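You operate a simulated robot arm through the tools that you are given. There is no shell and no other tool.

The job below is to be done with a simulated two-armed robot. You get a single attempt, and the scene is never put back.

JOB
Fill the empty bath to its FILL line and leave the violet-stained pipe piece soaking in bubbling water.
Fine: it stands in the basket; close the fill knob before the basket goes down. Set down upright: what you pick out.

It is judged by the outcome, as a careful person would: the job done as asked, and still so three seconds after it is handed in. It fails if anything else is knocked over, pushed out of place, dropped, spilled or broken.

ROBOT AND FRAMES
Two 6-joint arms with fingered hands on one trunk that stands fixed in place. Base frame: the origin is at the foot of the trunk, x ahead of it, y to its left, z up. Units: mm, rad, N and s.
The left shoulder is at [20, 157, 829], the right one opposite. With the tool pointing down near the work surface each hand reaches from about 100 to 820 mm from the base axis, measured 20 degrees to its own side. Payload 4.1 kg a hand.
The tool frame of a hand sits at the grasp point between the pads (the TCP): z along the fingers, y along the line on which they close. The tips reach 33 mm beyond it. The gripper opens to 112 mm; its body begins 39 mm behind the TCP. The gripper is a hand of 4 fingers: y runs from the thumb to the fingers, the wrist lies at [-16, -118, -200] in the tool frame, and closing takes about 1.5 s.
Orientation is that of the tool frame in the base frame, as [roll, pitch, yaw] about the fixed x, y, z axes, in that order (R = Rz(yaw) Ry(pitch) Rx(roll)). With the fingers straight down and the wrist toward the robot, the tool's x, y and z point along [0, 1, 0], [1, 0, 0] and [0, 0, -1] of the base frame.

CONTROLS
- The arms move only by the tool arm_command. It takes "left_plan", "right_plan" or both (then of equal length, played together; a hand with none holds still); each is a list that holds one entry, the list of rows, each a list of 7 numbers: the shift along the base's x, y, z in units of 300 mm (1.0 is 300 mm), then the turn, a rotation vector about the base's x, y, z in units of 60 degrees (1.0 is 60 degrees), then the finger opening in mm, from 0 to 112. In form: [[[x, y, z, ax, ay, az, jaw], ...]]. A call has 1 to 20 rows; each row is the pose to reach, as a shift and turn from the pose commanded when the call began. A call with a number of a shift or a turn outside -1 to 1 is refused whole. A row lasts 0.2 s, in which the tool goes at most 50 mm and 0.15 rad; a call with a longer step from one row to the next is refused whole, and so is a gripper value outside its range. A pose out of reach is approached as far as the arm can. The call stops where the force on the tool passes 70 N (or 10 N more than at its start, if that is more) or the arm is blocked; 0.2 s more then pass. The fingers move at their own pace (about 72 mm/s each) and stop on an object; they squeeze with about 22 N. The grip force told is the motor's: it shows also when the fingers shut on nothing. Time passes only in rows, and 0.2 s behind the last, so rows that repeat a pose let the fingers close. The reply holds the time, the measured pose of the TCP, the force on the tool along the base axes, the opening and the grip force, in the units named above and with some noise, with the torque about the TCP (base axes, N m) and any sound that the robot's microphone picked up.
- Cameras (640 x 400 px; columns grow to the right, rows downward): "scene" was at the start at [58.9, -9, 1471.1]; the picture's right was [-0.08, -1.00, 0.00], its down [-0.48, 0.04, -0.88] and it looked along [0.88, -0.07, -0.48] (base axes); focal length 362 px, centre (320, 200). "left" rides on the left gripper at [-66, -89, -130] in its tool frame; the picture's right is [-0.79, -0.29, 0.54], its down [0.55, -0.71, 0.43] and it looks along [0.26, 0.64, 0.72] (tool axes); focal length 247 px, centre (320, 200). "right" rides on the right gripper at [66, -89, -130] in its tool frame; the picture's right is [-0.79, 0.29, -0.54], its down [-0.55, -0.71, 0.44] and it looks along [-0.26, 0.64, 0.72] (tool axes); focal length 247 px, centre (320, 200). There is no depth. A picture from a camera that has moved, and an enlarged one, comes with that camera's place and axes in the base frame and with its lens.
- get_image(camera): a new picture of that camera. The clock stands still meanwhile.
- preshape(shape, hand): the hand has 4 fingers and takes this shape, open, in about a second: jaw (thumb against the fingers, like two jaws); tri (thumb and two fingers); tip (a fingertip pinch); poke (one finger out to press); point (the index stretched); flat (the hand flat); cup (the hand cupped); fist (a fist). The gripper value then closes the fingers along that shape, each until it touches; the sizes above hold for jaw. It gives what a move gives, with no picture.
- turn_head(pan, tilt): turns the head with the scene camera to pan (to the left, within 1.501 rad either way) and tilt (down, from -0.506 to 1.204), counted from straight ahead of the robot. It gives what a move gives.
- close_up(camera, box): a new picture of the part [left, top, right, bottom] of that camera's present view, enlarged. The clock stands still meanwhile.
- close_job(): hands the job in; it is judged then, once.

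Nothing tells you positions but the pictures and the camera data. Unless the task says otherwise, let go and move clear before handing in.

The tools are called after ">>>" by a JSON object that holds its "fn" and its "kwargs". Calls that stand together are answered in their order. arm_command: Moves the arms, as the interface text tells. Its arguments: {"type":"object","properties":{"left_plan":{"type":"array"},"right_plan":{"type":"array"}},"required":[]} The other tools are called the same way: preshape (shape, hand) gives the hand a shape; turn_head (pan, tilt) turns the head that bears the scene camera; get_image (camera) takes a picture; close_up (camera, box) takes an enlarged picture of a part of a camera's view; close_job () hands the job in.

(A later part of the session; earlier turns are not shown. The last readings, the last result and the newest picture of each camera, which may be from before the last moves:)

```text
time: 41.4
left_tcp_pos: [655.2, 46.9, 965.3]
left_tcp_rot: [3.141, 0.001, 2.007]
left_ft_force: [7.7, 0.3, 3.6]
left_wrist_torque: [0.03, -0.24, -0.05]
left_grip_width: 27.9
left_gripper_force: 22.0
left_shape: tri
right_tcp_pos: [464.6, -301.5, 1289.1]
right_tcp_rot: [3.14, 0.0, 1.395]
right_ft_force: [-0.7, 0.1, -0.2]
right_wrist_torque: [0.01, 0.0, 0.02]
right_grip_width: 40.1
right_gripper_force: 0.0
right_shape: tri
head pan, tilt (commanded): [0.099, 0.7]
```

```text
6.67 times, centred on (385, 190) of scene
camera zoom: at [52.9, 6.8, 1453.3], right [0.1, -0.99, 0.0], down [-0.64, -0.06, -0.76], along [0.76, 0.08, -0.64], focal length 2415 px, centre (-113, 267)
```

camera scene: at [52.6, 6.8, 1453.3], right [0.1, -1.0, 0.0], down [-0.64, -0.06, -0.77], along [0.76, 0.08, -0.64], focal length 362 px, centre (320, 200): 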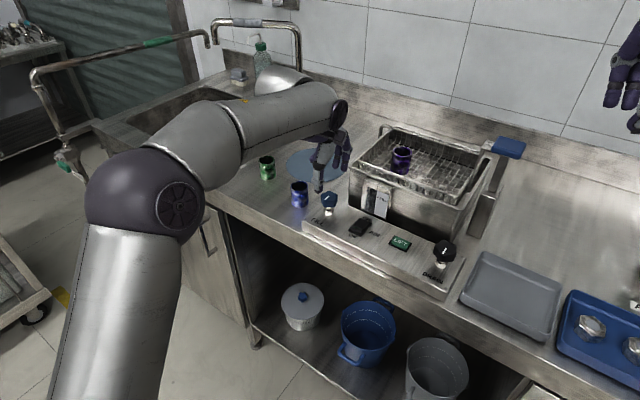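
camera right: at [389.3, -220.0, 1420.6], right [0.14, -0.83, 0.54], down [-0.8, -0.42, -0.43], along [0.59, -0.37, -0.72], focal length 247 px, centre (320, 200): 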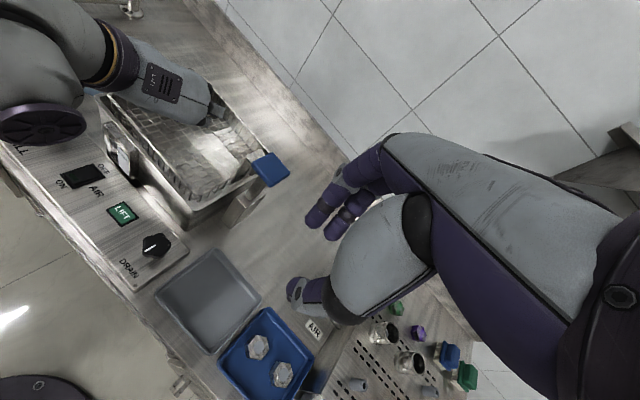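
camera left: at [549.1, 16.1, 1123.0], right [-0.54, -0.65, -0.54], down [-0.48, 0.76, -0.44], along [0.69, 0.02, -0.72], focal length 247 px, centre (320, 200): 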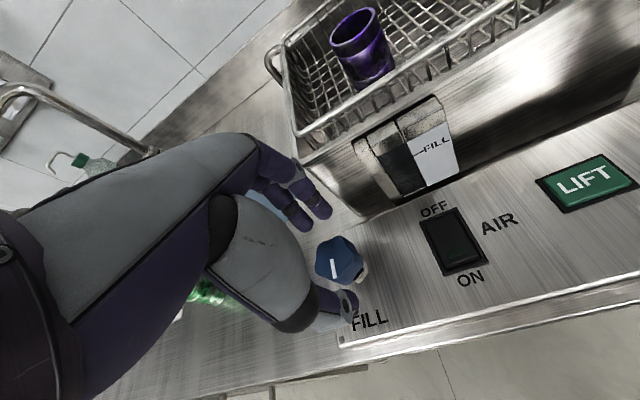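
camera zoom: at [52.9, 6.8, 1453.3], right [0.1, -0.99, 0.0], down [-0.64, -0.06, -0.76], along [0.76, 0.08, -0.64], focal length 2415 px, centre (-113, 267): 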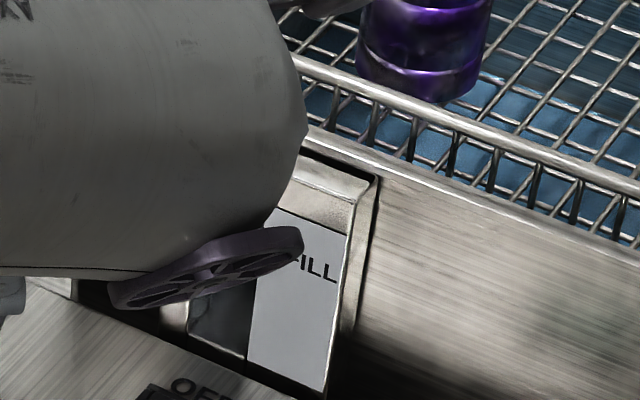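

The gauge window shows no water yet, so the level is below it. I hold the valve at this opening and step time by about a second.

>>> {"fn": "arm_command", "kwargs": {"left_plan": [[[0, 0, 0, 0, 0, 0, 15], [0, 0, 0, 0, 0, 0, 15], [0, 0, 0, 0, 0, 0, 15], [0, 0, 0, 0, 0, 0, 15]]]}}

>>> {"fn": "close_up", "kwargs": {"camera": "left", "box": [440, 150, 520, 250]}}

>>> {"fn": "close_up", "kwargs": {"camera": "right", "box": [90, 70, 260, 190]}}

>>> {"fn": "close_up", "kwargs": {"camera": "scene", "box": [360, 110, 500, 220]}}

```text
time: 42.4
left_tcp_pos: [654.5, 46.4, 967.0]
left_tcp_rot: [3.141, 0.001, 2.007]
left_ft_force: [7.4, 1.1, 4.5]
left_wrist_torque: [0.06, -0.27, -0.01]
left_grip_width: 28.0
left_gripper_force: 21.8
left_shape: tri
right_tcp_pos: [465.8, -300.4, 1289.4]
right_tcp_rot: [3.14, 0.001, 1.395]
right_ft_force: [-0.6, -0.7, -0.2]
right_wrist_torque: [0.0, 0.02, 0.0]
right_grip_width: 40.5
right_gripper_force: 0.1
right_shape: tri
head pan, tilt (commanded): [0.099, 0.7]
```

```text
4.00 times, centred on (480, 200) of left
camera zoom: at [602.1, -50.3, 1097.0], right [0.08, -0.84, -0.54], down [-0.88, 0.2, -0.44], along [0.47, 0.5, -0.72], focal length 988 px, centre (-320, 200)
```

zoom: 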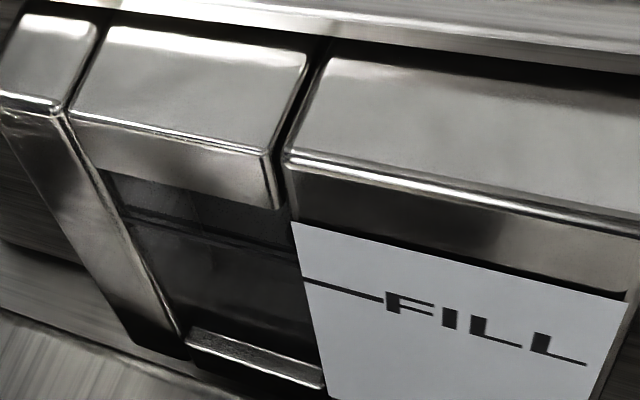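

```text
3.33 times, centred on (175, 130) of right
camera zoom: at [389.5, -219.9, 1420.6], right [0.14, -0.83, 0.54], down [-0.8, -0.42, -0.44], along [0.59, -0.37, -0.72], focal length 823 px, centre (803, 433)
```

zoom: 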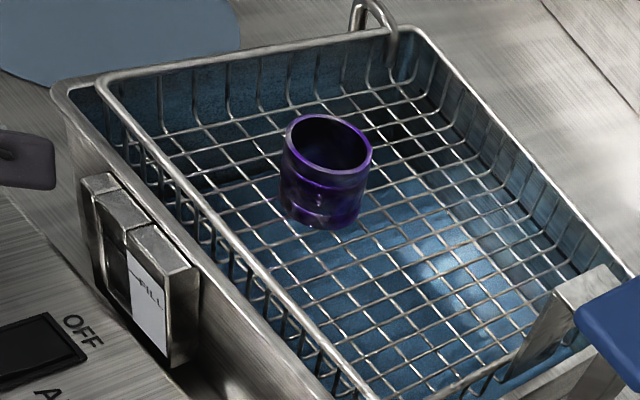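

```text
3.64 times, centred on (430, 165) of scene
camera zoom: at [52.9, 6.8, 1453.3], right [0.1, -1.0, 0.0], down [-0.64, -0.06, -0.76], along [0.76, 0.08, -0.64], focal length 1317 px, centre (-80, 327)
```

zoom: 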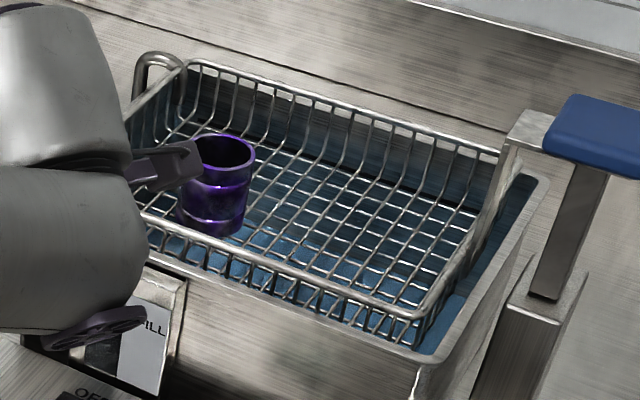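

The level is hard to read from far, so I enlarge the bath's inner walls to find the waterline.

>>> {"fn": "close_up", "kwargs": {"camera": "right", "box": [100, 75, 180, 130]}}

>>> {"fn": "close_up", "kwargs": {"camera": "scene", "box": [450, 140, 510, 195]}}

>>> {"fn": "close_up", "kwargs": {"camera": "left", "box": [380, 70, 560, 150]}}

>>> {"fn": "get_image", "kwargs": {"camera": "left"}}

```text
7.27 times, centred on (140, 102) of right
camera zoom: at [389.5, -219.9, 1420.6], right [0.14, -0.83, 0.54], down [-0.8, -0.42, -0.44], along [0.59, -0.37, -0.72], focal length 1796 px, centre (1629, 909)
```

zoom: 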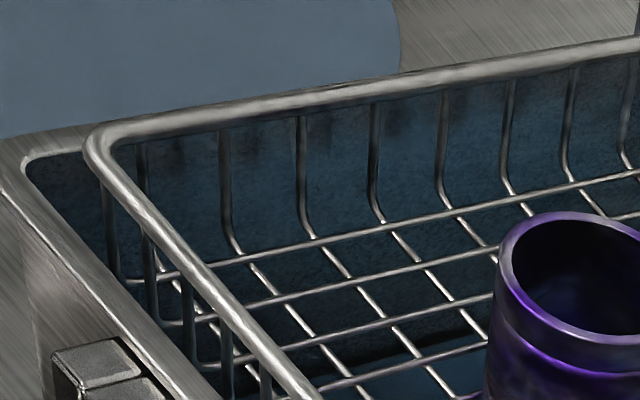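

```text
7.27 times, centred on (480, 168) of scene
camera zoom: at [52.9, 6.8, 1453.3], right [0.1, -1.0, 0.0], down [-0.64, -0.06, -0.76], along [0.76, 0.08, -0.64], focal length 2634 px, centre (-844, 436)
```

zoom: 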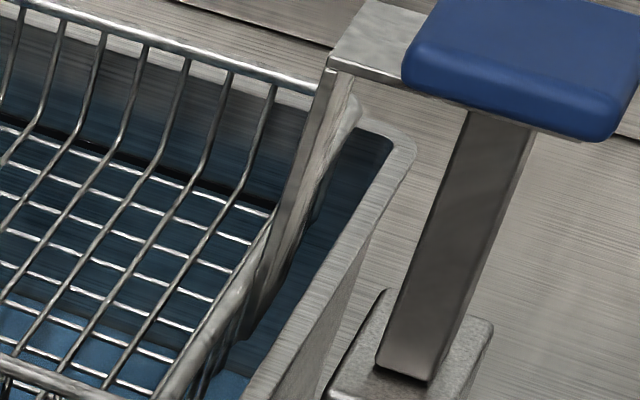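

```text
3.56 times, centred on (470, 110) of left
camera zoom: at [602.1, -50.3, 1097.0], right [0.08, -0.84, -0.54], down [-0.88, 0.2, -0.44], along [0.47, 0.5, -0.72], focal length 878 px, centre (-213, 520)
```

zoom: 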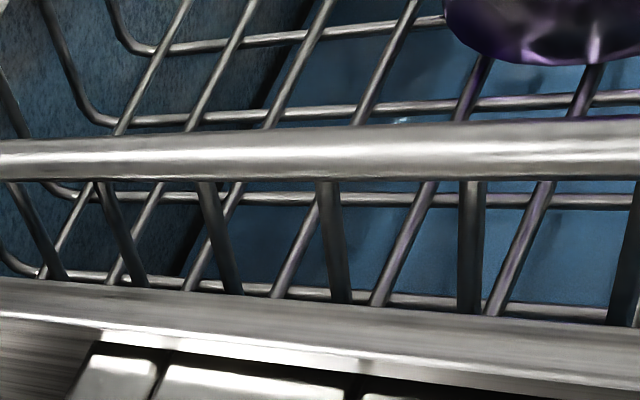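

```text
taken
camera left: at [602.1, -50.3, 1097.0], right [0.08, -0.84, -0.54], down [-0.88, 0.2, -0.44], along [0.47, 0.5, -0.72], focal length 247 px, centre (320, 200)
```

left: 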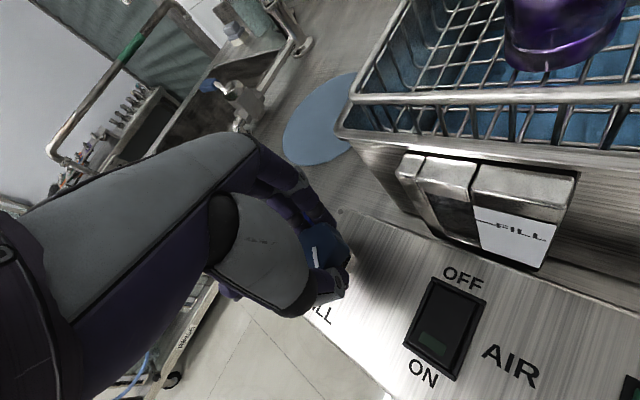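

A dark seam on the left inner wall may be the waterline (about z 921 by my geometry). I let 0.8 s pass and compare it.

>>> {"fn": "arm_command", "kwargs": {"left_plan": [[[0, 0, 0, 0, 0, 0, 15], [0, 0, 0, 0, 0, 0, 15], [0, 0, 0, 0, 0, 0, 15]]]}}

>>> {"fn": "close_up", "kwargs": {"camera": "left", "box": [380, 70, 560, 150]}}

>>> {"fn": "close_up", "kwargs": {"camera": "scene", "box": [450, 140, 510, 195]}}

>>> {"fn": "close_up", "kwargs": {"camera": "left", "box": [440, 150, 520, 250]}}

>>> {"fn": "close_up", "kwargs": {"camera": "right", "box": [90, 70, 260, 190]}}

```text
time: 43.2
left_tcp_pos: [655.8, 47.3, 967.1]
left_tcp_rot: [-3.141, 0.001, 2.008]
left_ft_force: [7.3, 1.0, 4.5]
left_wrist_torque: [0.04, -0.25, -0.03]
left_grip_width: 28.1
left_gripper_force: 22.4
left_shape: tri
right_tcp_pos: [465.4, -301.1, 1289.3]
right_tcp_rot: [-3.141, 0.001, 1.396]
right_ft_force: [0.5, 0.4, 0.3]
right_wrist_torque: [0.05, 0.01, -0.01]
right_grip_width: 40.3
right_gripper_force: 0.0
right_shape: tri
head pan, tilt (commanded): [0.099, 0.7]
```

```text
3.56 times, centred on (470, 110) of left
camera zoom: at [602.1, -50.3, 1097.0], right [0.08, -0.84, -0.54], down [-0.88, 0.2, -0.44], along [0.47, 0.5, -0.72], focal length 878 px, centre (-213, 520)
```

zoom: 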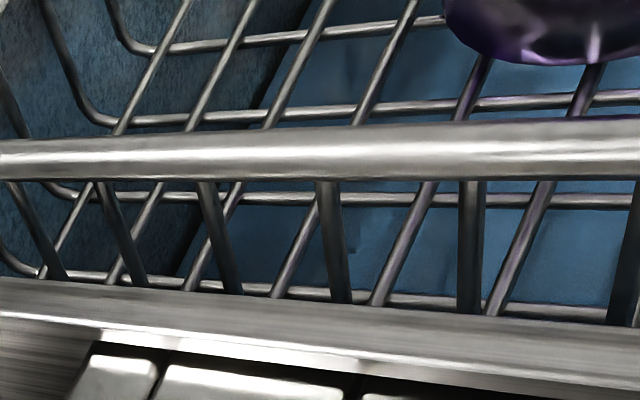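

```text
7.27 times, centred on (480, 168) of scene
camera zoom: at [52.9, 6.8, 1453.3], right [0.1, -1.0, 0.0], down [-0.64, -0.06, -0.76], along [0.76, 0.08, -0.64], focal length 2634 px, centre (-844, 436)
```

zoom: 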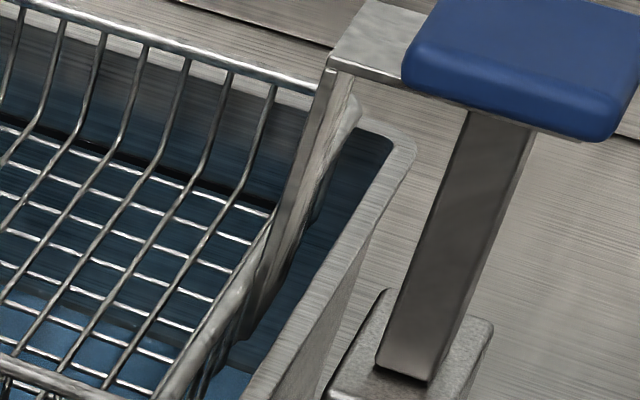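

```text
4.00 times, centred on (480, 200) of left
camera zoom: at [602.1, -50.3, 1097.0], right [0.08, -0.84, -0.54], down [-0.88, 0.2, -0.44], along [0.47, 0.5, -0.72], focal length 988 px, centre (-320, 200)
```

zoom: 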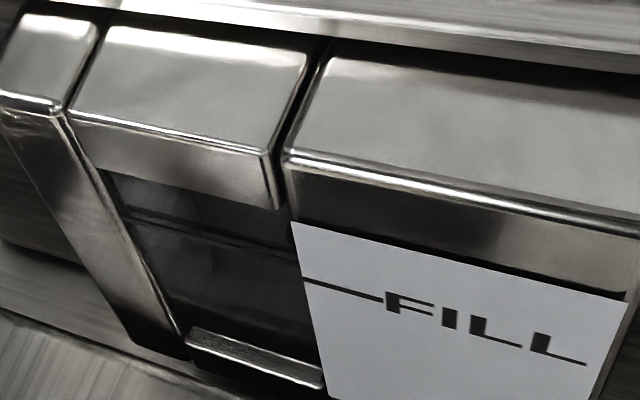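

```text
3.33 times, centred on (175, 130) of right
camera zoom: at [389.5, -219.8, 1420.6], right [0.14, -0.83, 0.54], down [-0.8, -0.42, -0.44], along [0.59, -0.37, -0.72], focal length 823 px, centre (803, 433)
```

zoom: 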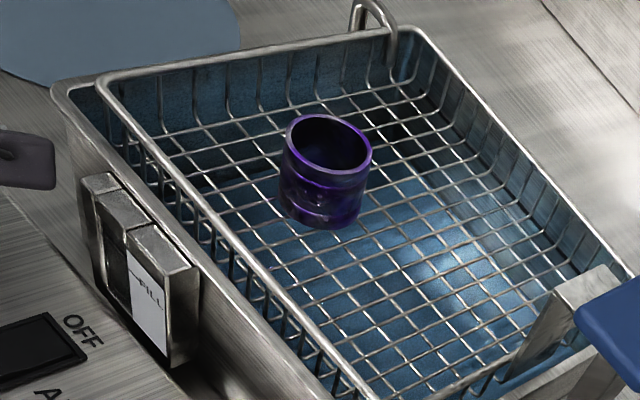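

The seam barely moved, so the level rises slowly and is still below the gauge window. I wait about 2 s more and compare.

>>> {"fn": "arm_command", "kwargs": {"left_plan": [[[0, 0, 0, 0, 0, 0, 15], [0, 0, 0, 0, 0, 0, 15], [0, 0, 0, 0, 0, 0, 15], [0, 0, 0, 0, 0, 0, 15], [0, 0, 0, 0, 0, 0, 15], [0, 0, 0, 0, 0, 0, 15], [0, 0, 0, 0, 0, 0, 15]]]}}

>>> {"fn": "close_up", "kwargs": {"camera": "left", "box": [380, 70, 560, 150]}}

>>> {"fn": "close_up", "kwargs": {"camera": "left", "box": [440, 150, 520, 250]}}

>>> {"fn": "close_up", "kwargs": {"camera": "right", "box": [90, 70, 260, 190]}}

>>> {"fn": "close_up", "kwargs": {"camera": "scene", "box": [450, 140, 510, 195]}}

```text
time: 44.8
left_tcp_pos: [654.4, 47.0, 966.4]
left_tcp_rot: [3.141, 0.003, 2.007]
left_ft_force: [6.9, 2.0, 4.7]
left_wrist_torque: [0.06, -0.28, -0.01]
left_grip_width: 28.0
left_gripper_force: 22.3
left_shape: tri
right_tcp_pos: [466.2, -301.5, 1290.9]
right_tcp_rot: [3.139, 0.0, 1.394]
right_ft_force: [-0.3, 0.3, 0.0]
right_wrist_torque: [0.0, 0.0, 0.0]
right_grip_width: 40.3
right_gripper_force: 0.0
right_shape: tri
head pan, tilt (commanded): [0.099, 0.7]
```

```text
3.56 times, centred on (470, 110) of left
camera zoom: at [602.1, -50.3, 1097.0], right [0.08, -0.84, -0.54], down [-0.88, 0.2, -0.44], along [0.47, 0.5, -0.72], focal length 878 px, centre (-213, 520)
```

zoom: 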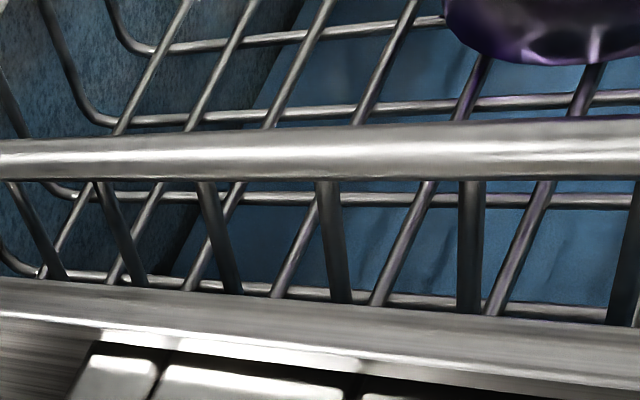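

```text
4.00 times, centred on (480, 200) of left
camera zoom: at [602.1, -50.3, 1097.0], right [0.08, -0.84, -0.54], down [-0.88, 0.2, -0.44], along [0.47, 0.5, -0.72], focal length 988 px, centre (-320, 200)
```

zoom: 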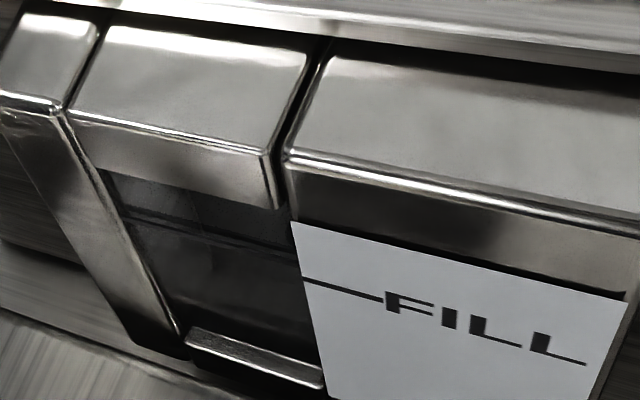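

```text
3.33 times, centred on (175, 130) of right
camera zoom: at [389.5, -219.8, 1420.6], right [0.14, -0.83, 0.54], down [-0.8, -0.42, -0.44], along [0.59, -0.37, -0.72], focal length 823 px, centre (803, 433)
```

zoom: 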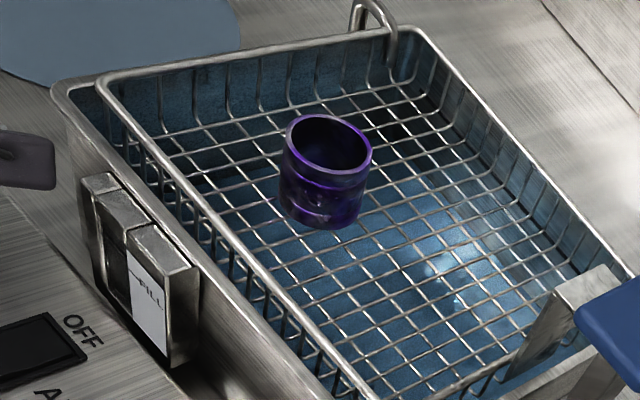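

```text
7.27 times, centred on (480, 168) of scene
camera zoom: at [52.9, 6.8, 1453.3], right [0.1, -1.0, 0.0], down [-0.64, -0.06, -0.76], along [0.76, 0.08, -0.64], focal length 2634 px, centre (-844, 436)
```

zoom: 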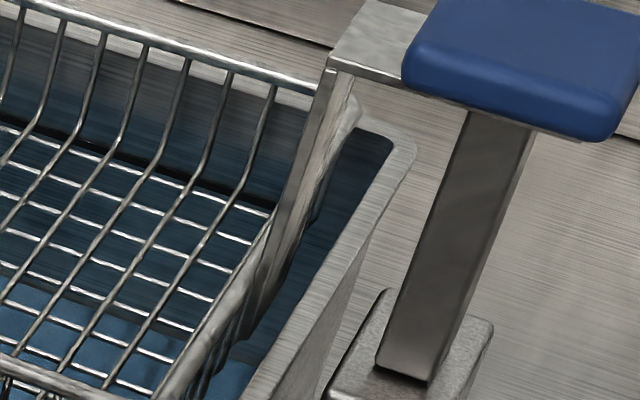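

The seam rises about 2 mm per second, now near z 927, with FILL at about 974. I wait 4 s and read the gauge again.

>>> {"fn": "arm_command", "kwargs": {"left_plan": [[[0, 0, 0, 0, 0, 0, 15], [0, 0, 0, 0, 0, 0, 15], [0, 0, 0, 0, 0, 0, 15], [0, 0, 0, 0, 0, 0, 15], [0, 0, 0, 0, 0, 0, 15], [0, 0, 0, 0, 0, 0, 15], [0, 0, 0, 0, 0, 0, 15], [0, 0, 0, 0, 0, 0, 15], [0, 0, 0, 0, 0, 0, 15], [0, 0, 0, 0, 0, 0, 15], [0, 0, 0, 0, 0, 0, 15], [0, 0, 0, 0, 0, 0, 15], [0, 0, 0, 0, 0, 0, 15], [0, 0, 0, 0, 0, 0, 15], [0, 0, 0, 0, 0, 0, 15], [0, 0, 0, 0, 0, 0, 15]]]}}

>>> {"fn": "close_up", "kwargs": {"camera": "left", "box": [380, 70, 560, 150]}}

>>> {"fn": "close_up", "kwargs": {"camera": "left", "box": [440, 150, 520, 250]}}

>>> {"fn": "close_up", "kwargs": {"camera": "right", "box": [105, 115, 160, 185]}}

>>> {"fn": "close_up", "kwargs": {"camera": "scene", "box": [450, 140, 510, 195]}}

```text
time: 48.2
left_tcp_pos: [654.6, 47.2, 966.1]
left_tcp_rot: [3.141, 0.001, 2.008]
left_ft_force: [5.8, 1.4, 4.3]
left_wrist_torque: [0.05, -0.24, 0.01]
left_grip_width: 28.1
left_gripper_force: 21.7
left_shape: tri
right_tcp_pos: [466.1, -300.8, 1289.4]
right_tcp_rot: [-3.14, 0.001, 1.395]
right_ft_force: [-0.3, -0.5, 0.1]
right_wrist_torque: [0.02, 0.0, 0.01]
right_grip_width: 40.2
right_gripper_force: 0.1
right_shape: tri
head pan, tilt (commanded): [0.099, 0.7]
```

```text
3.56 times, centred on (470, 110) of left
camera zoom: at [602.1, -50.3, 1097.0], right [0.08, -0.84, -0.54], down [-0.88, 0.2, -0.44], along [0.47, 0.5, -0.72], focal length 878 px, centre (-213, 520)
```

zoom: 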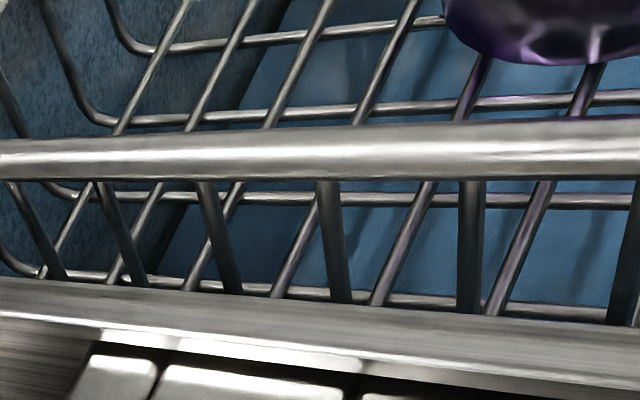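

```text
4.00 times, centred on (480, 200) of left
camera zoom: at [602.1, -50.3, 1097.0], right [0.08, -0.84, -0.54], down [-0.88, 0.2, -0.44], along [0.47, 0.5, -0.72], focal length 988 px, centre (-320, 200)
```

zoom: 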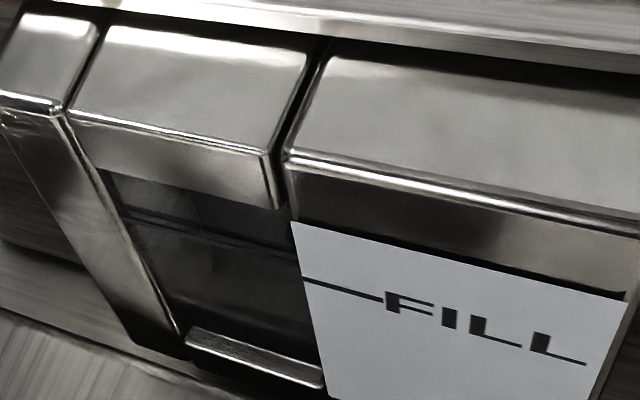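

```text
5.71 times, centred on (132, 150) of right
camera zoom: at [389.5, -219.8, 1420.6], right [0.14, -0.83, 0.54], down [-0.8, -0.42, -0.44], along [0.59, -0.37, -0.72], focal length 1411 px, centre (1391, 486)
```

zoom: 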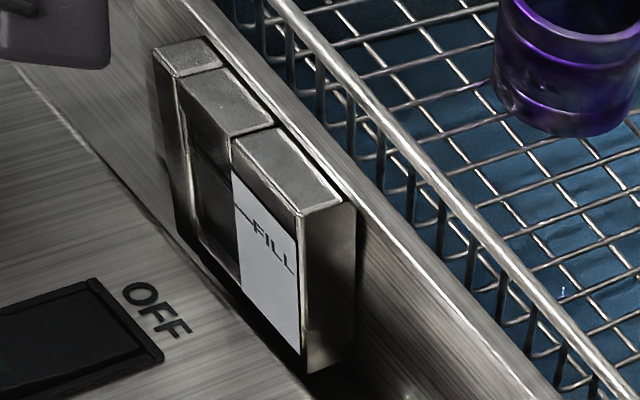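

```text
7.27 times, centred on (480, 168) of scene
camera zoom: at [52.8, 6.8, 1453.3], right [0.1, -1.0, 0.0], down [-0.64, -0.06, -0.76], along [0.76, 0.08, -0.64], focal length 2634 px, centre (-844, 436)
```

zoom: 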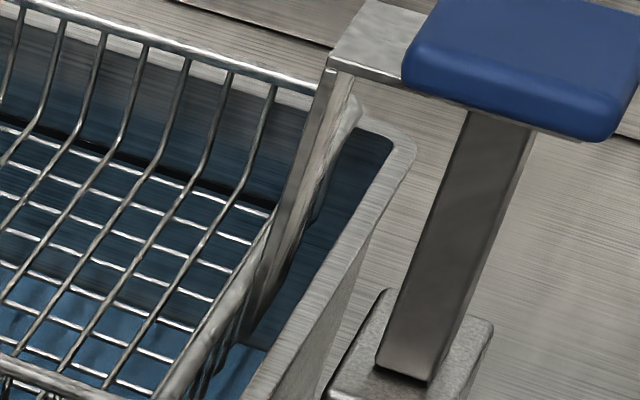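

The level is now near z 933, rising about 1.7 mm/s. I wait another 4 s and check the gauge from the left camera.

>>> {"fn": "arm_command", "kwargs": {"left_plan": [[[0, 0, 0, 0, 0, 0, 15], [0, 0, 0, 0, 0, 0, 15], [0, 0, 0, 0, 0, 0, 15], [0, 0, 0, 0, 0, 0, 15], [0, 0, 0, 0, 0, 0, 15], [0, 0, 0, 0, 0, 0, 15], [0, 0, 0, 0, 0, 0, 15], [0, 0, 0, 0, 0, 0, 15], [0, 0, 0, 0, 0, 0, 15], [0, 0, 0, 0, 0, 0, 15], [0, 0, 0, 0, 0, 0, 15], [0, 0, 0, 0, 0, 0, 15], [0, 0, 0, 0, 0, 0, 15], [0, 0, 0, 0, 0, 0, 15], [0, 0, 0, 0, 0, 0, 15], [0, 0, 0, 0, 0, 0, 15], [0, 0, 0, 0, 0, 0, 15], [0, 0, 0, 0, 0, 0, 15], [0, 0, 0, 0, 0, 0, 15], [0, 0, 0, 0, 0, 0, 15]]]}}

>>> {"fn": "close_up", "kwargs": {"camera": "left", "box": [380, 70, 560, 150]}}

>>> {"fn": "close_up", "kwargs": {"camera": "left", "box": [440, 150, 520, 250]}}

>>> {"fn": "close_up", "kwargs": {"camera": "right", "box": [105, 115, 160, 185]}}

>>> {"fn": "close_up", "kwargs": {"camera": "right", "box": [90, 70, 260, 190]}}

```text
time: 52.4
left_tcp_pos: [655.2, 47.1, 966.6]
left_tcp_rot: [-3.14, 0.003, 2.005]
left_ft_force: [6.3, 2.1, 4.4]
left_wrist_torque: [0.08, -0.22, -0.06]
left_grip_width: 27.9
left_gripper_force: 22.3
left_shape: tri
right_tcp_pos: [464.9, -300.1, 1289.1]
right_tcp_rot: [3.14, 0.0, 1.394]
right_ft_force: [-0.6, -0.4, 0.4]
right_wrist_torque: [0.02, -0.01, 0.0]
right_grip_width: 40.3
right_gripper_force: 0.0
right_shape: tri
head pan, tilt (commanded): [0.099, 0.7]
```

```text
3.56 times, centred on (470, 110) of left
camera zoom: at [602.1, -50.3, 1097.0], right [0.08, -0.84, -0.54], down [-0.88, 0.2, -0.44], along [0.47, 0.5, -0.72], focal length 878 px, centre (-213, 520)
```

zoom: 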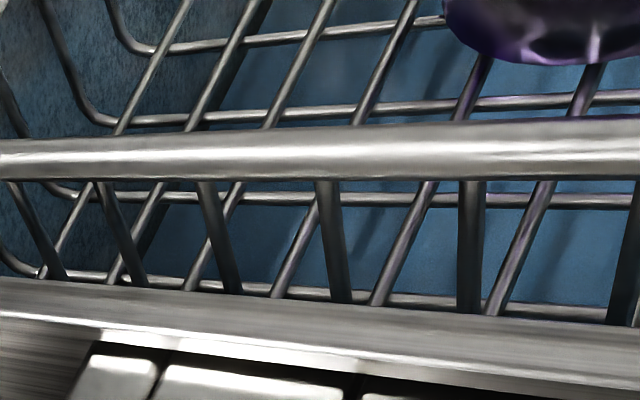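

```text
4.00 times, centred on (480, 200) of left
camera zoom: at [602.1, -50.3, 1097.0], right [0.08, -0.84, -0.54], down [-0.88, 0.2, -0.44], along [0.47, 0.5, -0.72], focal length 988 px, centre (-320, 200)
```

zoom: 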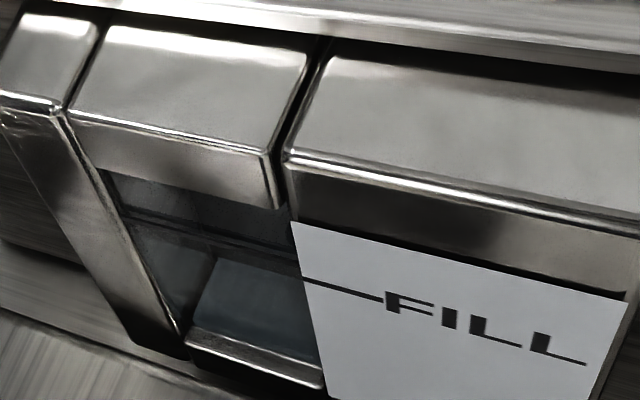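

```text
5.71 times, centred on (132, 150) of right
camera zoom: at [389.5, -219.8, 1420.6], right [0.14, -0.83, 0.54], down [-0.8, -0.42, -0.44], along [0.59, -0.37, -0.72], focal length 1411 px, centre (1391, 486)
```

zoom: 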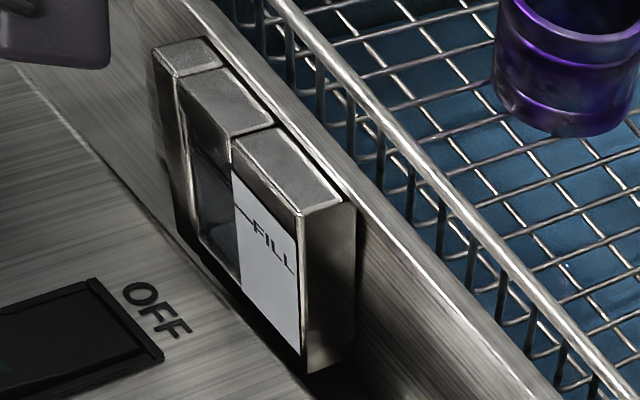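

```text
3.33 times, centred on (175, 130) of right
camera zoom: at [389.5, -219.8, 1420.6], right [0.14, -0.83, 0.54], down [-0.8, -0.42, -0.44], along [0.59, -0.37, -0.72], focal length 823 px, centre (803, 433)
```

zoom: 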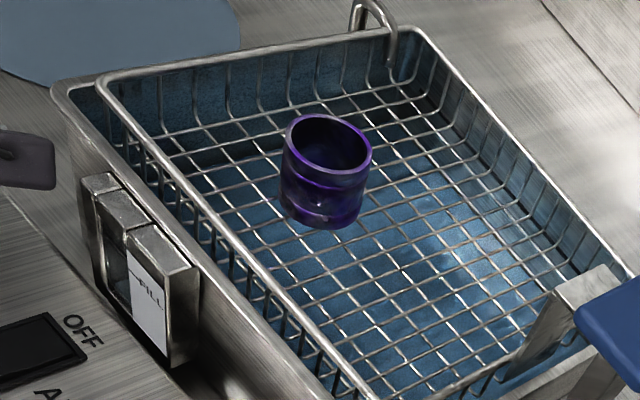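

Water now shows in the gauge window at its bottom edge (level about z 940). I wait another 8 s in two steps and then re-measure.

>>> {"fn": "arm_command", "kwargs": {"left_plan": [[[0, 0, 0, 0, 0, 0, 15], [0, 0, 0, 0, 0, 0, 15], [0, 0, 0, 0, 0, 0, 15], [0, 0, 0, 0, 0, 0, 15], [0, 0, 0, 0, 0, 0, 15], [0, 0, 0, 0, 0, 0, 15], [0, 0, 0, 0, 0, 0, 15], [0, 0, 0, 0, 0, 0, 15], [0, 0, 0, 0, 0, 0, 15], [0, 0, 0, 0, 0, 0, 15], [0, 0, 0, 0, 0, 0, 15], [0, 0, 0, 0, 0, 0, 15], [0, 0, 0, 0, 0, 0, 15], [0, 0, 0, 0, 0, 0, 15], [0, 0, 0, 0, 0, 0, 15], [0, 0, 0, 0, 0, 0, 15], [0, 0, 0, 0, 0, 0, 15], [0, 0, 0, 0, 0, 0, 15], [0, 0, 0, 0, 0, 0, 15], [0, 0, 0, 0, 0, 0, 15]]]}}

>>> {"fn": "close_up", "kwargs": {"camera": "left", "box": [440, 150, 520, 250]}}

>>> {"fn": "close_up", "kwargs": {"camera": "left", "box": [380, 70, 560, 150]}}

>>> {"fn": "close_up", "kwargs": {"camera": "right", "box": [105, 115, 160, 185]}}

```text
time: 56.6
left_tcp_pos: [655.0, 47.4, 966.1]
left_tcp_rot: [-3.14, 0.001, 2.008]
left_ft_force: [7.8, 1.8, 4.4]
left_wrist_torque: [0.07, -0.25, -0.03]
left_grip_width: 28.0
left_gripper_force: 22.7
left_shape: tri
right_tcp_pos: [466.0, -300.7, 1291.0]
right_tcp_rot: [3.141, -0.001, 1.395]
right_ft_force: [-1.0, -1.6, 0.0]
right_wrist_torque: [-0.01, -0.02, -0.02]
right_grip_width: 40.3
right_gripper_force: 0.1
right_shape: tri
head pan, tilt (commanded): [0.099, 0.7]
```

```text
4.00 times, centred on (480, 200) of left
camera zoom: at [602.1, -50.3, 1097.0], right [0.08, -0.84, -0.54], down [-0.88, 0.2, -0.44], along [0.47, 0.5, -0.72], focal length 988 px, centre (-320, 200)
```

zoom: 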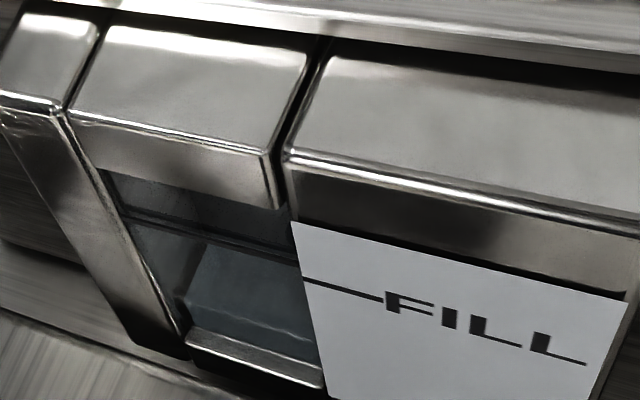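

```text
3.56 times, centred on (470, 110) of left
camera zoom: at [602.1, -50.3, 1097.0], right [0.08, -0.84, -0.54], down [-0.88, 0.2, -0.44], along [0.47, 0.5, -0.72], focal length 878 px, centre (-213, 520)
```

zoom: 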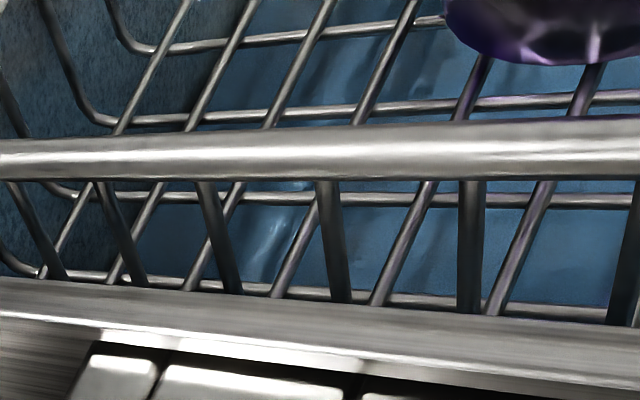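

```text
5.71 times, centred on (132, 150) of right
camera zoom: at [389.5, -219.8, 1420.6], right [0.14, -0.83, 0.54], down [-0.8, -0.42, -0.44], along [0.59, -0.37, -0.72], focal length 1411 px, centre (1391, 486)
```

zoom: 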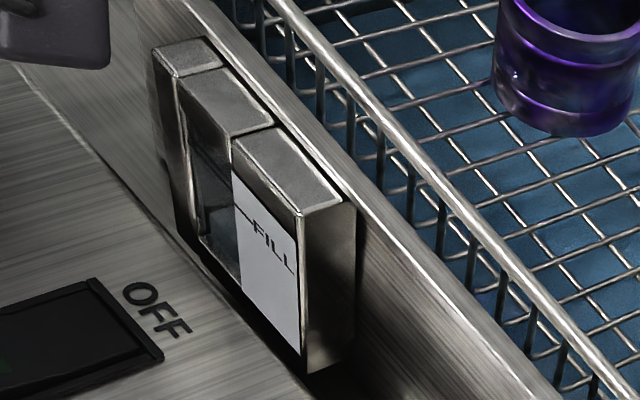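

The water's front edge is now visible in the gauge, about 25 mm below the FILL line. I wait 8 s more.

>>> {"fn": "arm_command", "kwargs": {"left_plan": [[[0, 0, 0, 0, 0, 0, 15], [0, 0, 0, 0, 0, 0, 15], [0, 0, 0, 0, 0, 0, 15], [0, 0, 0, 0, 0, 0, 15], [0, 0, 0, 0, 0, 0, 15], [0, 0, 0, 0, 0, 0, 15], [0, 0, 0, 0, 0, 0, 15], [0, 0, 0, 0, 0, 0, 15], [0, 0, 0, 0, 0, 0, 15], [0, 0, 0, 0, 0, 0, 15], [0, 0, 0, 0, 0, 0, 15], [0, 0, 0, 0, 0, 0, 15], [0, 0, 0, 0, 0, 0, 15], [0, 0, 0, 0, 0, 0, 15], [0, 0, 0, 0, 0, 0, 15], [0, 0, 0, 0, 0, 0, 15], [0, 0, 0, 0, 0, 0, 15], [0, 0, 0, 0, 0, 0, 15], [0, 0, 0, 0, 0, 0, 15], [0, 0, 0, 0, 0, 0, 15]]]}}

>>> {"fn": "close_up", "kwargs": {"camera": "left", "box": [440, 150, 520, 250]}}

>>> {"fn": "arm_command", "kwargs": {"left_plan": [[[0, 0, 0, 0, 0, 0, 15], [0, 0, 0, 0, 0, 0, 15], [0, 0, 0, 0, 0, 0, 15], [0, 0, 0, 0, 0, 0, 15], [0, 0, 0, 0, 0, 0, 15], [0, 0, 0, 0, 0, 0, 15], [0, 0, 0, 0, 0, 0, 15], [0, 0, 0, 0, 0, 0, 15], [0, 0, 0, 0, 0, 0, 15], [0, 0, 0, 0, 0, 0, 15], [0, 0, 0, 0, 0, 0, 15], [0, 0, 0, 0, 0, 0, 15]]]}}

>>> {"fn": "close_up", "kwargs": {"camera": "left", "box": [440, 150, 520, 250]}}

>>> {"fn": "close_up", "kwargs": {"camera": "right", "box": [105, 115, 160, 185]}}

```text
time: 60.8
left_tcp_pos: [655.0, 46.3, 965.8]
left_tcp_rot: [3.141, 0.001, 2.009]
left_ft_force: [7.1, 1.6, 4.9]
left_wrist_torque: [0.09, -0.27, -0.01]
left_grip_width: 28.0
left_gripper_force: 21.7
left_shape: tri
right_tcp_pos: [466.1, -301.0, 1289.4]
right_tcp_rot: [-3.14, 0.001, 1.393]
right_ft_force: [0.3, 0.3, 0.0]
right_wrist_torque: [0.01, -0.01, -0.04]
right_grip_width: 40.2
right_gripper_force: 0.1
right_shape: tri
head pan, tilt (commanded): [0.099, 0.7]
```

```text
4.00 times, centred on (480, 200) of left
camera zoom: at [602.1, -50.3, 1097.0], right [0.08, -0.84, -0.54], down [-0.88, 0.2, -0.44], along [0.47, 0.5, -0.72], focal length 988 px, centre (-320, 200)
```

zoom: 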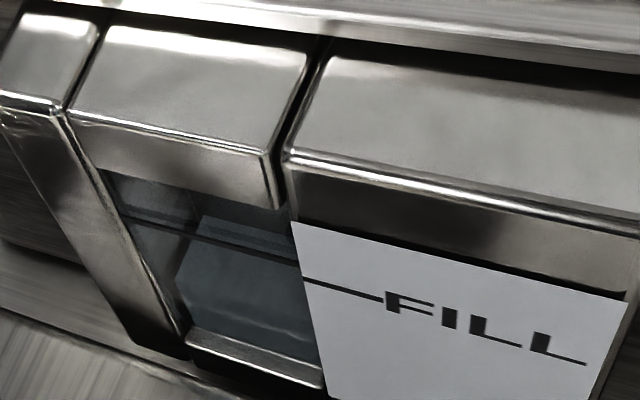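

```text
time: 63.4
left_tcp_pos: [654.4, 46.8, 967.2]
left_tcp_rot: [-3.141, 0.0, 2.007]
left_ft_force: [6.6, 1.7, 4.5]
left_wrist_torque: [0.05, -0.22, -0.02]
left_grip_width: 28.1
left_gripper_force: 22.1
left_shape: tri
right_tcp_pos: [465.6, -300.2, 1288.7]
right_tcp_rot: [-3.141, 0.001, 1.395]
right_ft_force: [-0.2, 0.2, -0.4]
right_wrist_torque: [0.05, 0.02, -0.01]
right_grip_width: 40.5
right_gripper_force: 0.2
right_shape: tri
head pan, tilt (commanded): [0.099, 0.7]
```

```text
4.00 times, centred on (480, 200) of left
camera zoom: at [602.1, -50.3, 1097.0], right [0.08, -0.84, -0.54], down [-0.88, 0.2, -0.44], along [0.47, 0.5, -0.72], focal length 988 px, centre (-320, 200)
```

zoom: 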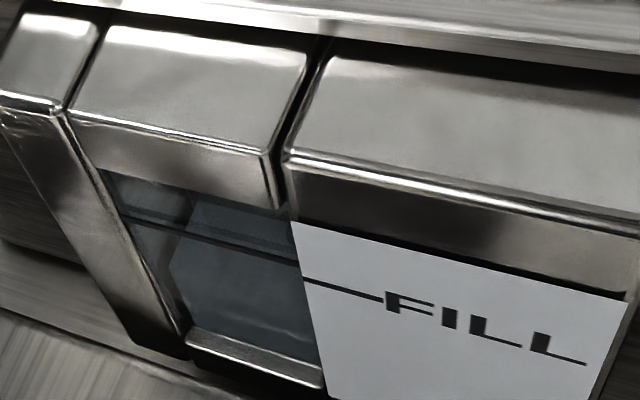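

```text
5.71 times, centred on (132, 150) of right
camera zoom: at [389.5, -219.8, 1420.6], right [0.14, -0.83, 0.54], down [-0.8, -0.42, -0.44], along [0.59, -0.37, -0.72], focal length 1411 px, centre (1391, 486)
```

zoom: 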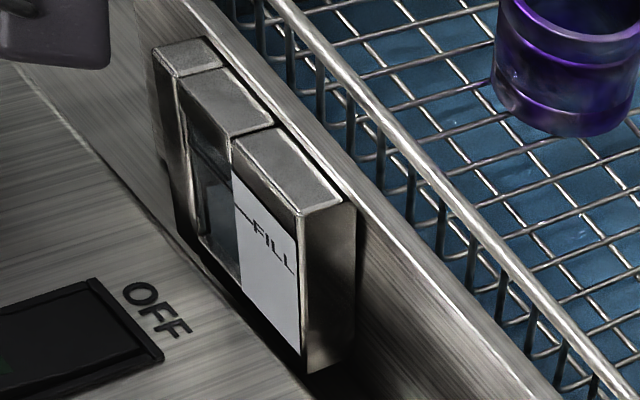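

By triangulating from four views I now put the FILL line at z about 953. I zoom in hard on the gauge glass before letting any more time pass.

>>> {"fn": "close_up", "kwargs": {"camera": "left", "box": [462, 190, 518, 245]}}

>>> {"fn": "close_up", "kwargs": {"camera": "right", "box": [112, 128, 144, 168]}}

>>> {"fn": "close_up", "kwargs": {"camera": "left", "box": [340, 60, 640, 160]}}

>>> {"fn": "close_up", "kwargs": {"camera": "scene", "box": [365, 175, 405, 215]}}

```text
7.27 times, centred on (490, 218) of left
camera zoom: at [602.1, -50.3, 1097.0], right [0.08, -0.84, -0.54], down [-0.88, 0.2, -0.44], along [0.47, 0.5, -0.72], focal length 1796 px, centre (-916, 73)
```

zoom: 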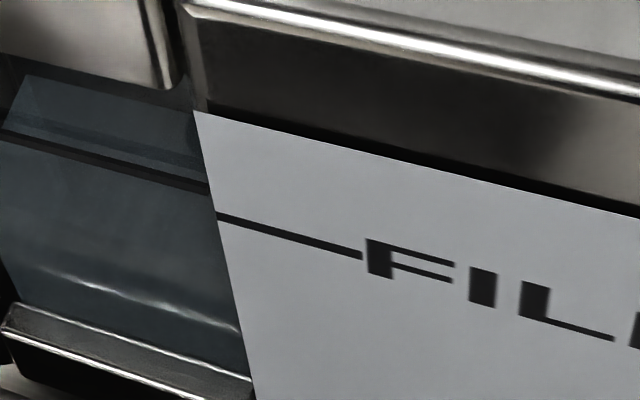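

```text
10.00 times, centred on (128, 148) of right
camera zoom: at [389.5, -219.8, 1420.6], right [0.14, -0.83, 0.54], down [-0.8, -0.42, -0.44], along [0.59, -0.37, -0.72], focal length 2470 px, centre (2240, 720)
```

zoom: 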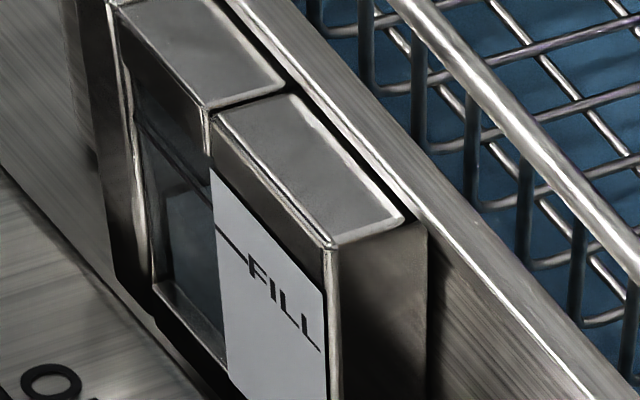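

```text
2.13 times, centred on (490, 110) of left
camera zoom: at [602.1, -50.3, 1097.0], right [0.08, -0.84, -0.54], down [-0.88, 0.2, -0.44], along [0.47, 0.5, -0.72], focal length 527 px, centre (-43, 392)
```

zoom: 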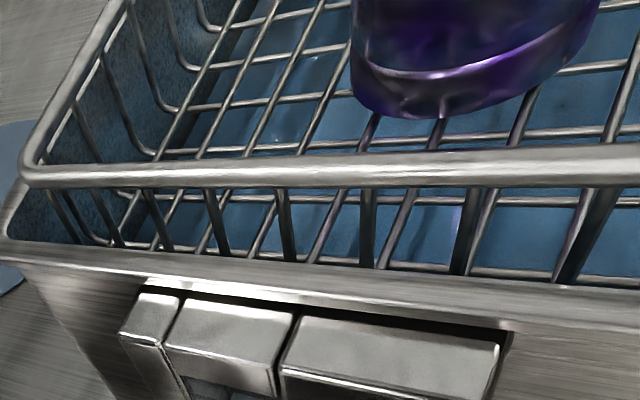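

```text
10.00 times, centred on (385, 195) of scene
camera zoom: at [52.8, 6.8, 1453.3], right [0.1, -1.0, 0.0], down [-0.64, -0.06, -0.76], along [0.76, 0.08, -0.64], focal length 3622 px, centre (-330, 250)
```

zoom: 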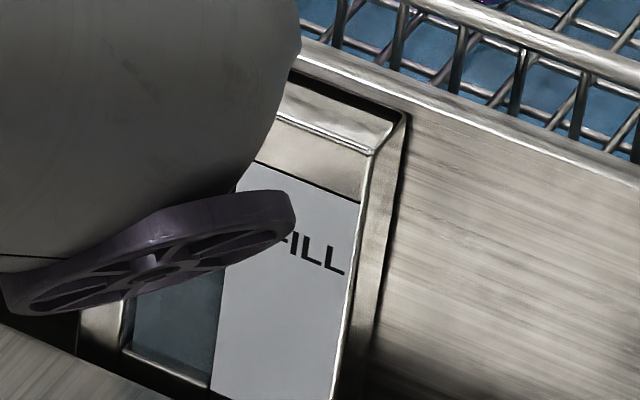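

The gauge is recessed behind the label, so reading it from above is uncertain, but every estimate says the water is still below the line. I turn the knob back fully closed now and then measure from level height.

>>> {"fn": "arm_command", "kwargs": {"left_plan": [[[0, 0, 0, 0, 0, -0.125, 15], [0, 0, 0, 0, 0, -0.25, 15], [0, 0, 0, 0, 0, -0.375, 15], [0, 0, 0, 0, 0, -0.5, 15], [0, 0, 0, 0, 0, -0.625, 15], [0, 0, 0, 0, 0, -0.75, 15], [0, 0, 0, 0, 0, -0.75, 15]]]}}

>>> {"fn": "close_up", "kwargs": {"camera": "scene", "box": [350, 160, 414, 220]}}

>>> {"fn": "get_image", "kwargs": {"camera": "left"}}

>>> {"fn": "close_up", "kwargs": {"camera": "scene", "box": [370, 175, 402, 210]}}

```text
time: 65.0
left_tcp_pos: [656.1, 47.7, 966.2]
left_tcp_rot: [3.141, 0.002, 1.221]
left_ft_force: [0.2, 7.0, 6.8]
left_wrist_torque: [0.13, -0.03, 0.07]
left_grip_width: 28.0
left_gripper_force: 21.7
left_shape: tri
right_tcp_pos: [465.4, -300.4, 1289.3]
right_tcp_rot: [3.141, 0.001, 1.397]
right_ft_force: [-0.2, 0.1, -0.2]
right_wrist_torque: [0.02, 0.01, 0.01]
right_grip_width: 40.3
right_gripper_force: 0.0
right_shape: tri
head pan, tilt (commanded): [0.099, 0.7]
```

```text
6.67 times, centred on (382, 190) of scene
camera zoom: at [52.6, 7.0, 1453.3], right [0.1, -0.99, 0.0], down [-0.64, -0.06, -0.77], along [0.76, 0.08, -0.64], focal length 2415 px, centre (-93, 267)
```

zoom: 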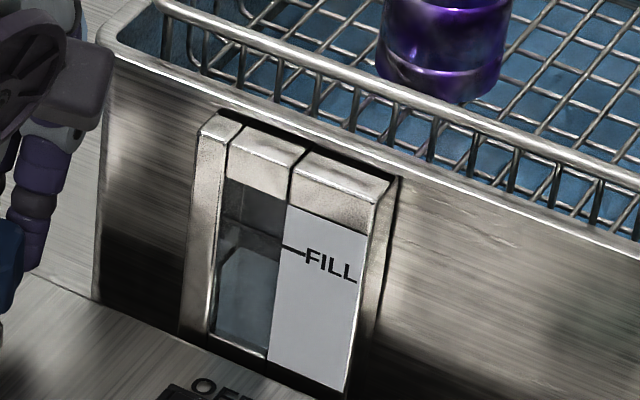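

```text
taken
camera left: at [548.7, 16.9, 1096.7], right [-0.54, -0.65, -0.54], down [-0.48, 0.76, -0.44], along [0.69, 0.02, -0.72], focal length 247 px, centre (320, 200)
```

left: 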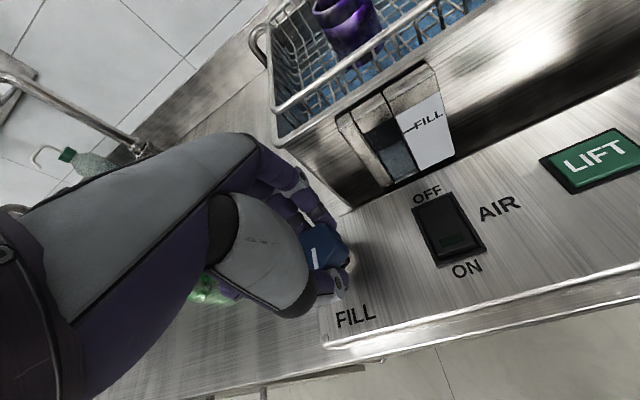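

```text
11.43 times, centred on (386, 192) of scene
camera zoom: at [52.6, 7.0, 1453.3], right [0.1, -0.99, 0.0], down [-0.64, -0.06, -0.77], along [0.76, 0.08, -0.64], focal length 4139 px, centre (-434, 286)
```

zoom: 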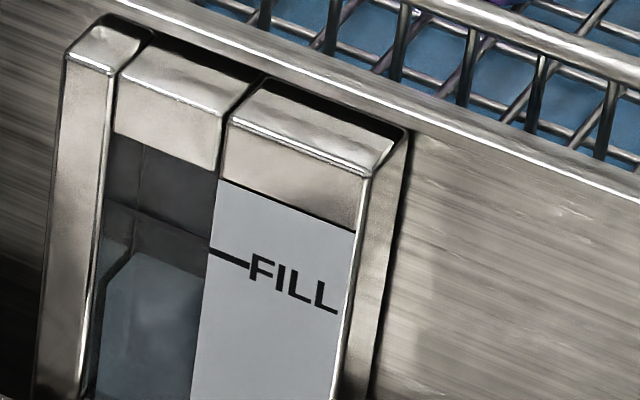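

Closed; the mark and hand are back at the starting angle. The scene camera now sees the gauge, so I take matching zooms from both cameras at this fixed level to solve for the depth of the glass.

>>> {"fn": "close_up", "kwargs": {"camera": "left", "box": [350, 90, 462, 200]}}

>>> {"fn": "close_up", "kwargs": {"camera": "scene", "box": [366, 178, 398, 216]}}

>>> {"fn": "close_up", "kwargs": {"camera": "right", "box": [105, 115, 155, 180]}}

>>> {"fn": "close_up", "kwargs": {"camera": "right", "box": [50, 70, 270, 220]}}

```text
3.64 times, centred on (406, 145) of left
camera zoom: at [548.7, 16.9, 1096.7], right [-0.54, -0.65, -0.54], down [-0.48, 0.76, -0.44], along [0.69, 0.02, -0.72], focal length 898 px, centre (7, 400)
```

zoom: 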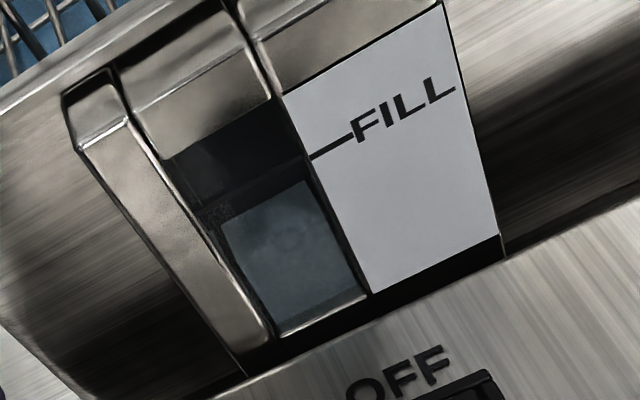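

```text
10.53 times, centred on (382, 197) of scene
camera zoom: at [52.6, 7.0, 1453.3], right [0.1, -0.99, 0.0], down [-0.64, -0.06, -0.77], along [0.76, 0.08, -0.64], focal length 3813 px, centre (-333, 232)
```

zoom: 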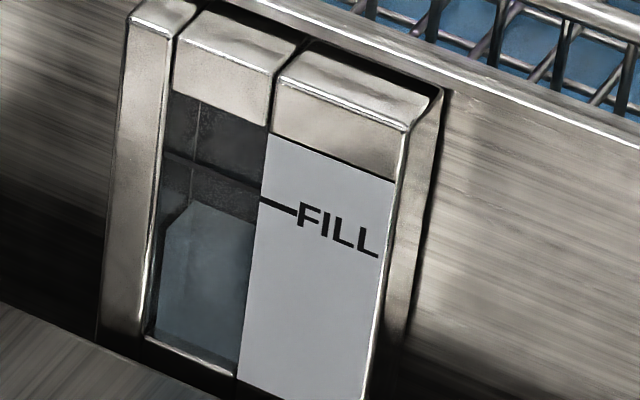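

```text
6.15 times, centred on (130, 148) of right
camera zoom: at [389.2, -219.6, 1420.7], right [0.14, -0.83, 0.54], down [-0.8, -0.42, -0.44], along [0.59, -0.37, -0.72], focal length 1520 px, centre (1489, 523)
```

zoom: 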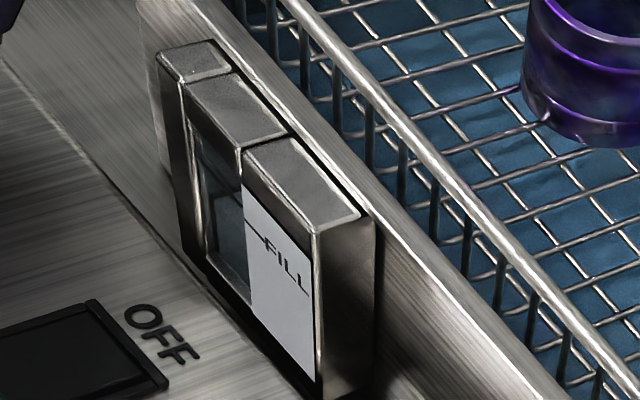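

```text
2.67 times, centred on (160, 145) of right
camera zoom: at [389.2, -219.6, 1420.7], right [0.14, -0.83, 0.54], down [-0.8, -0.42, -0.44], along [0.59, -0.37, -0.72], focal length 659 px, centre (747, 347)
```

zoom: 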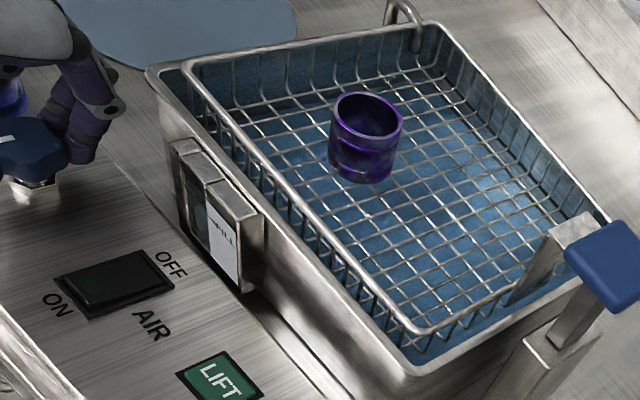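

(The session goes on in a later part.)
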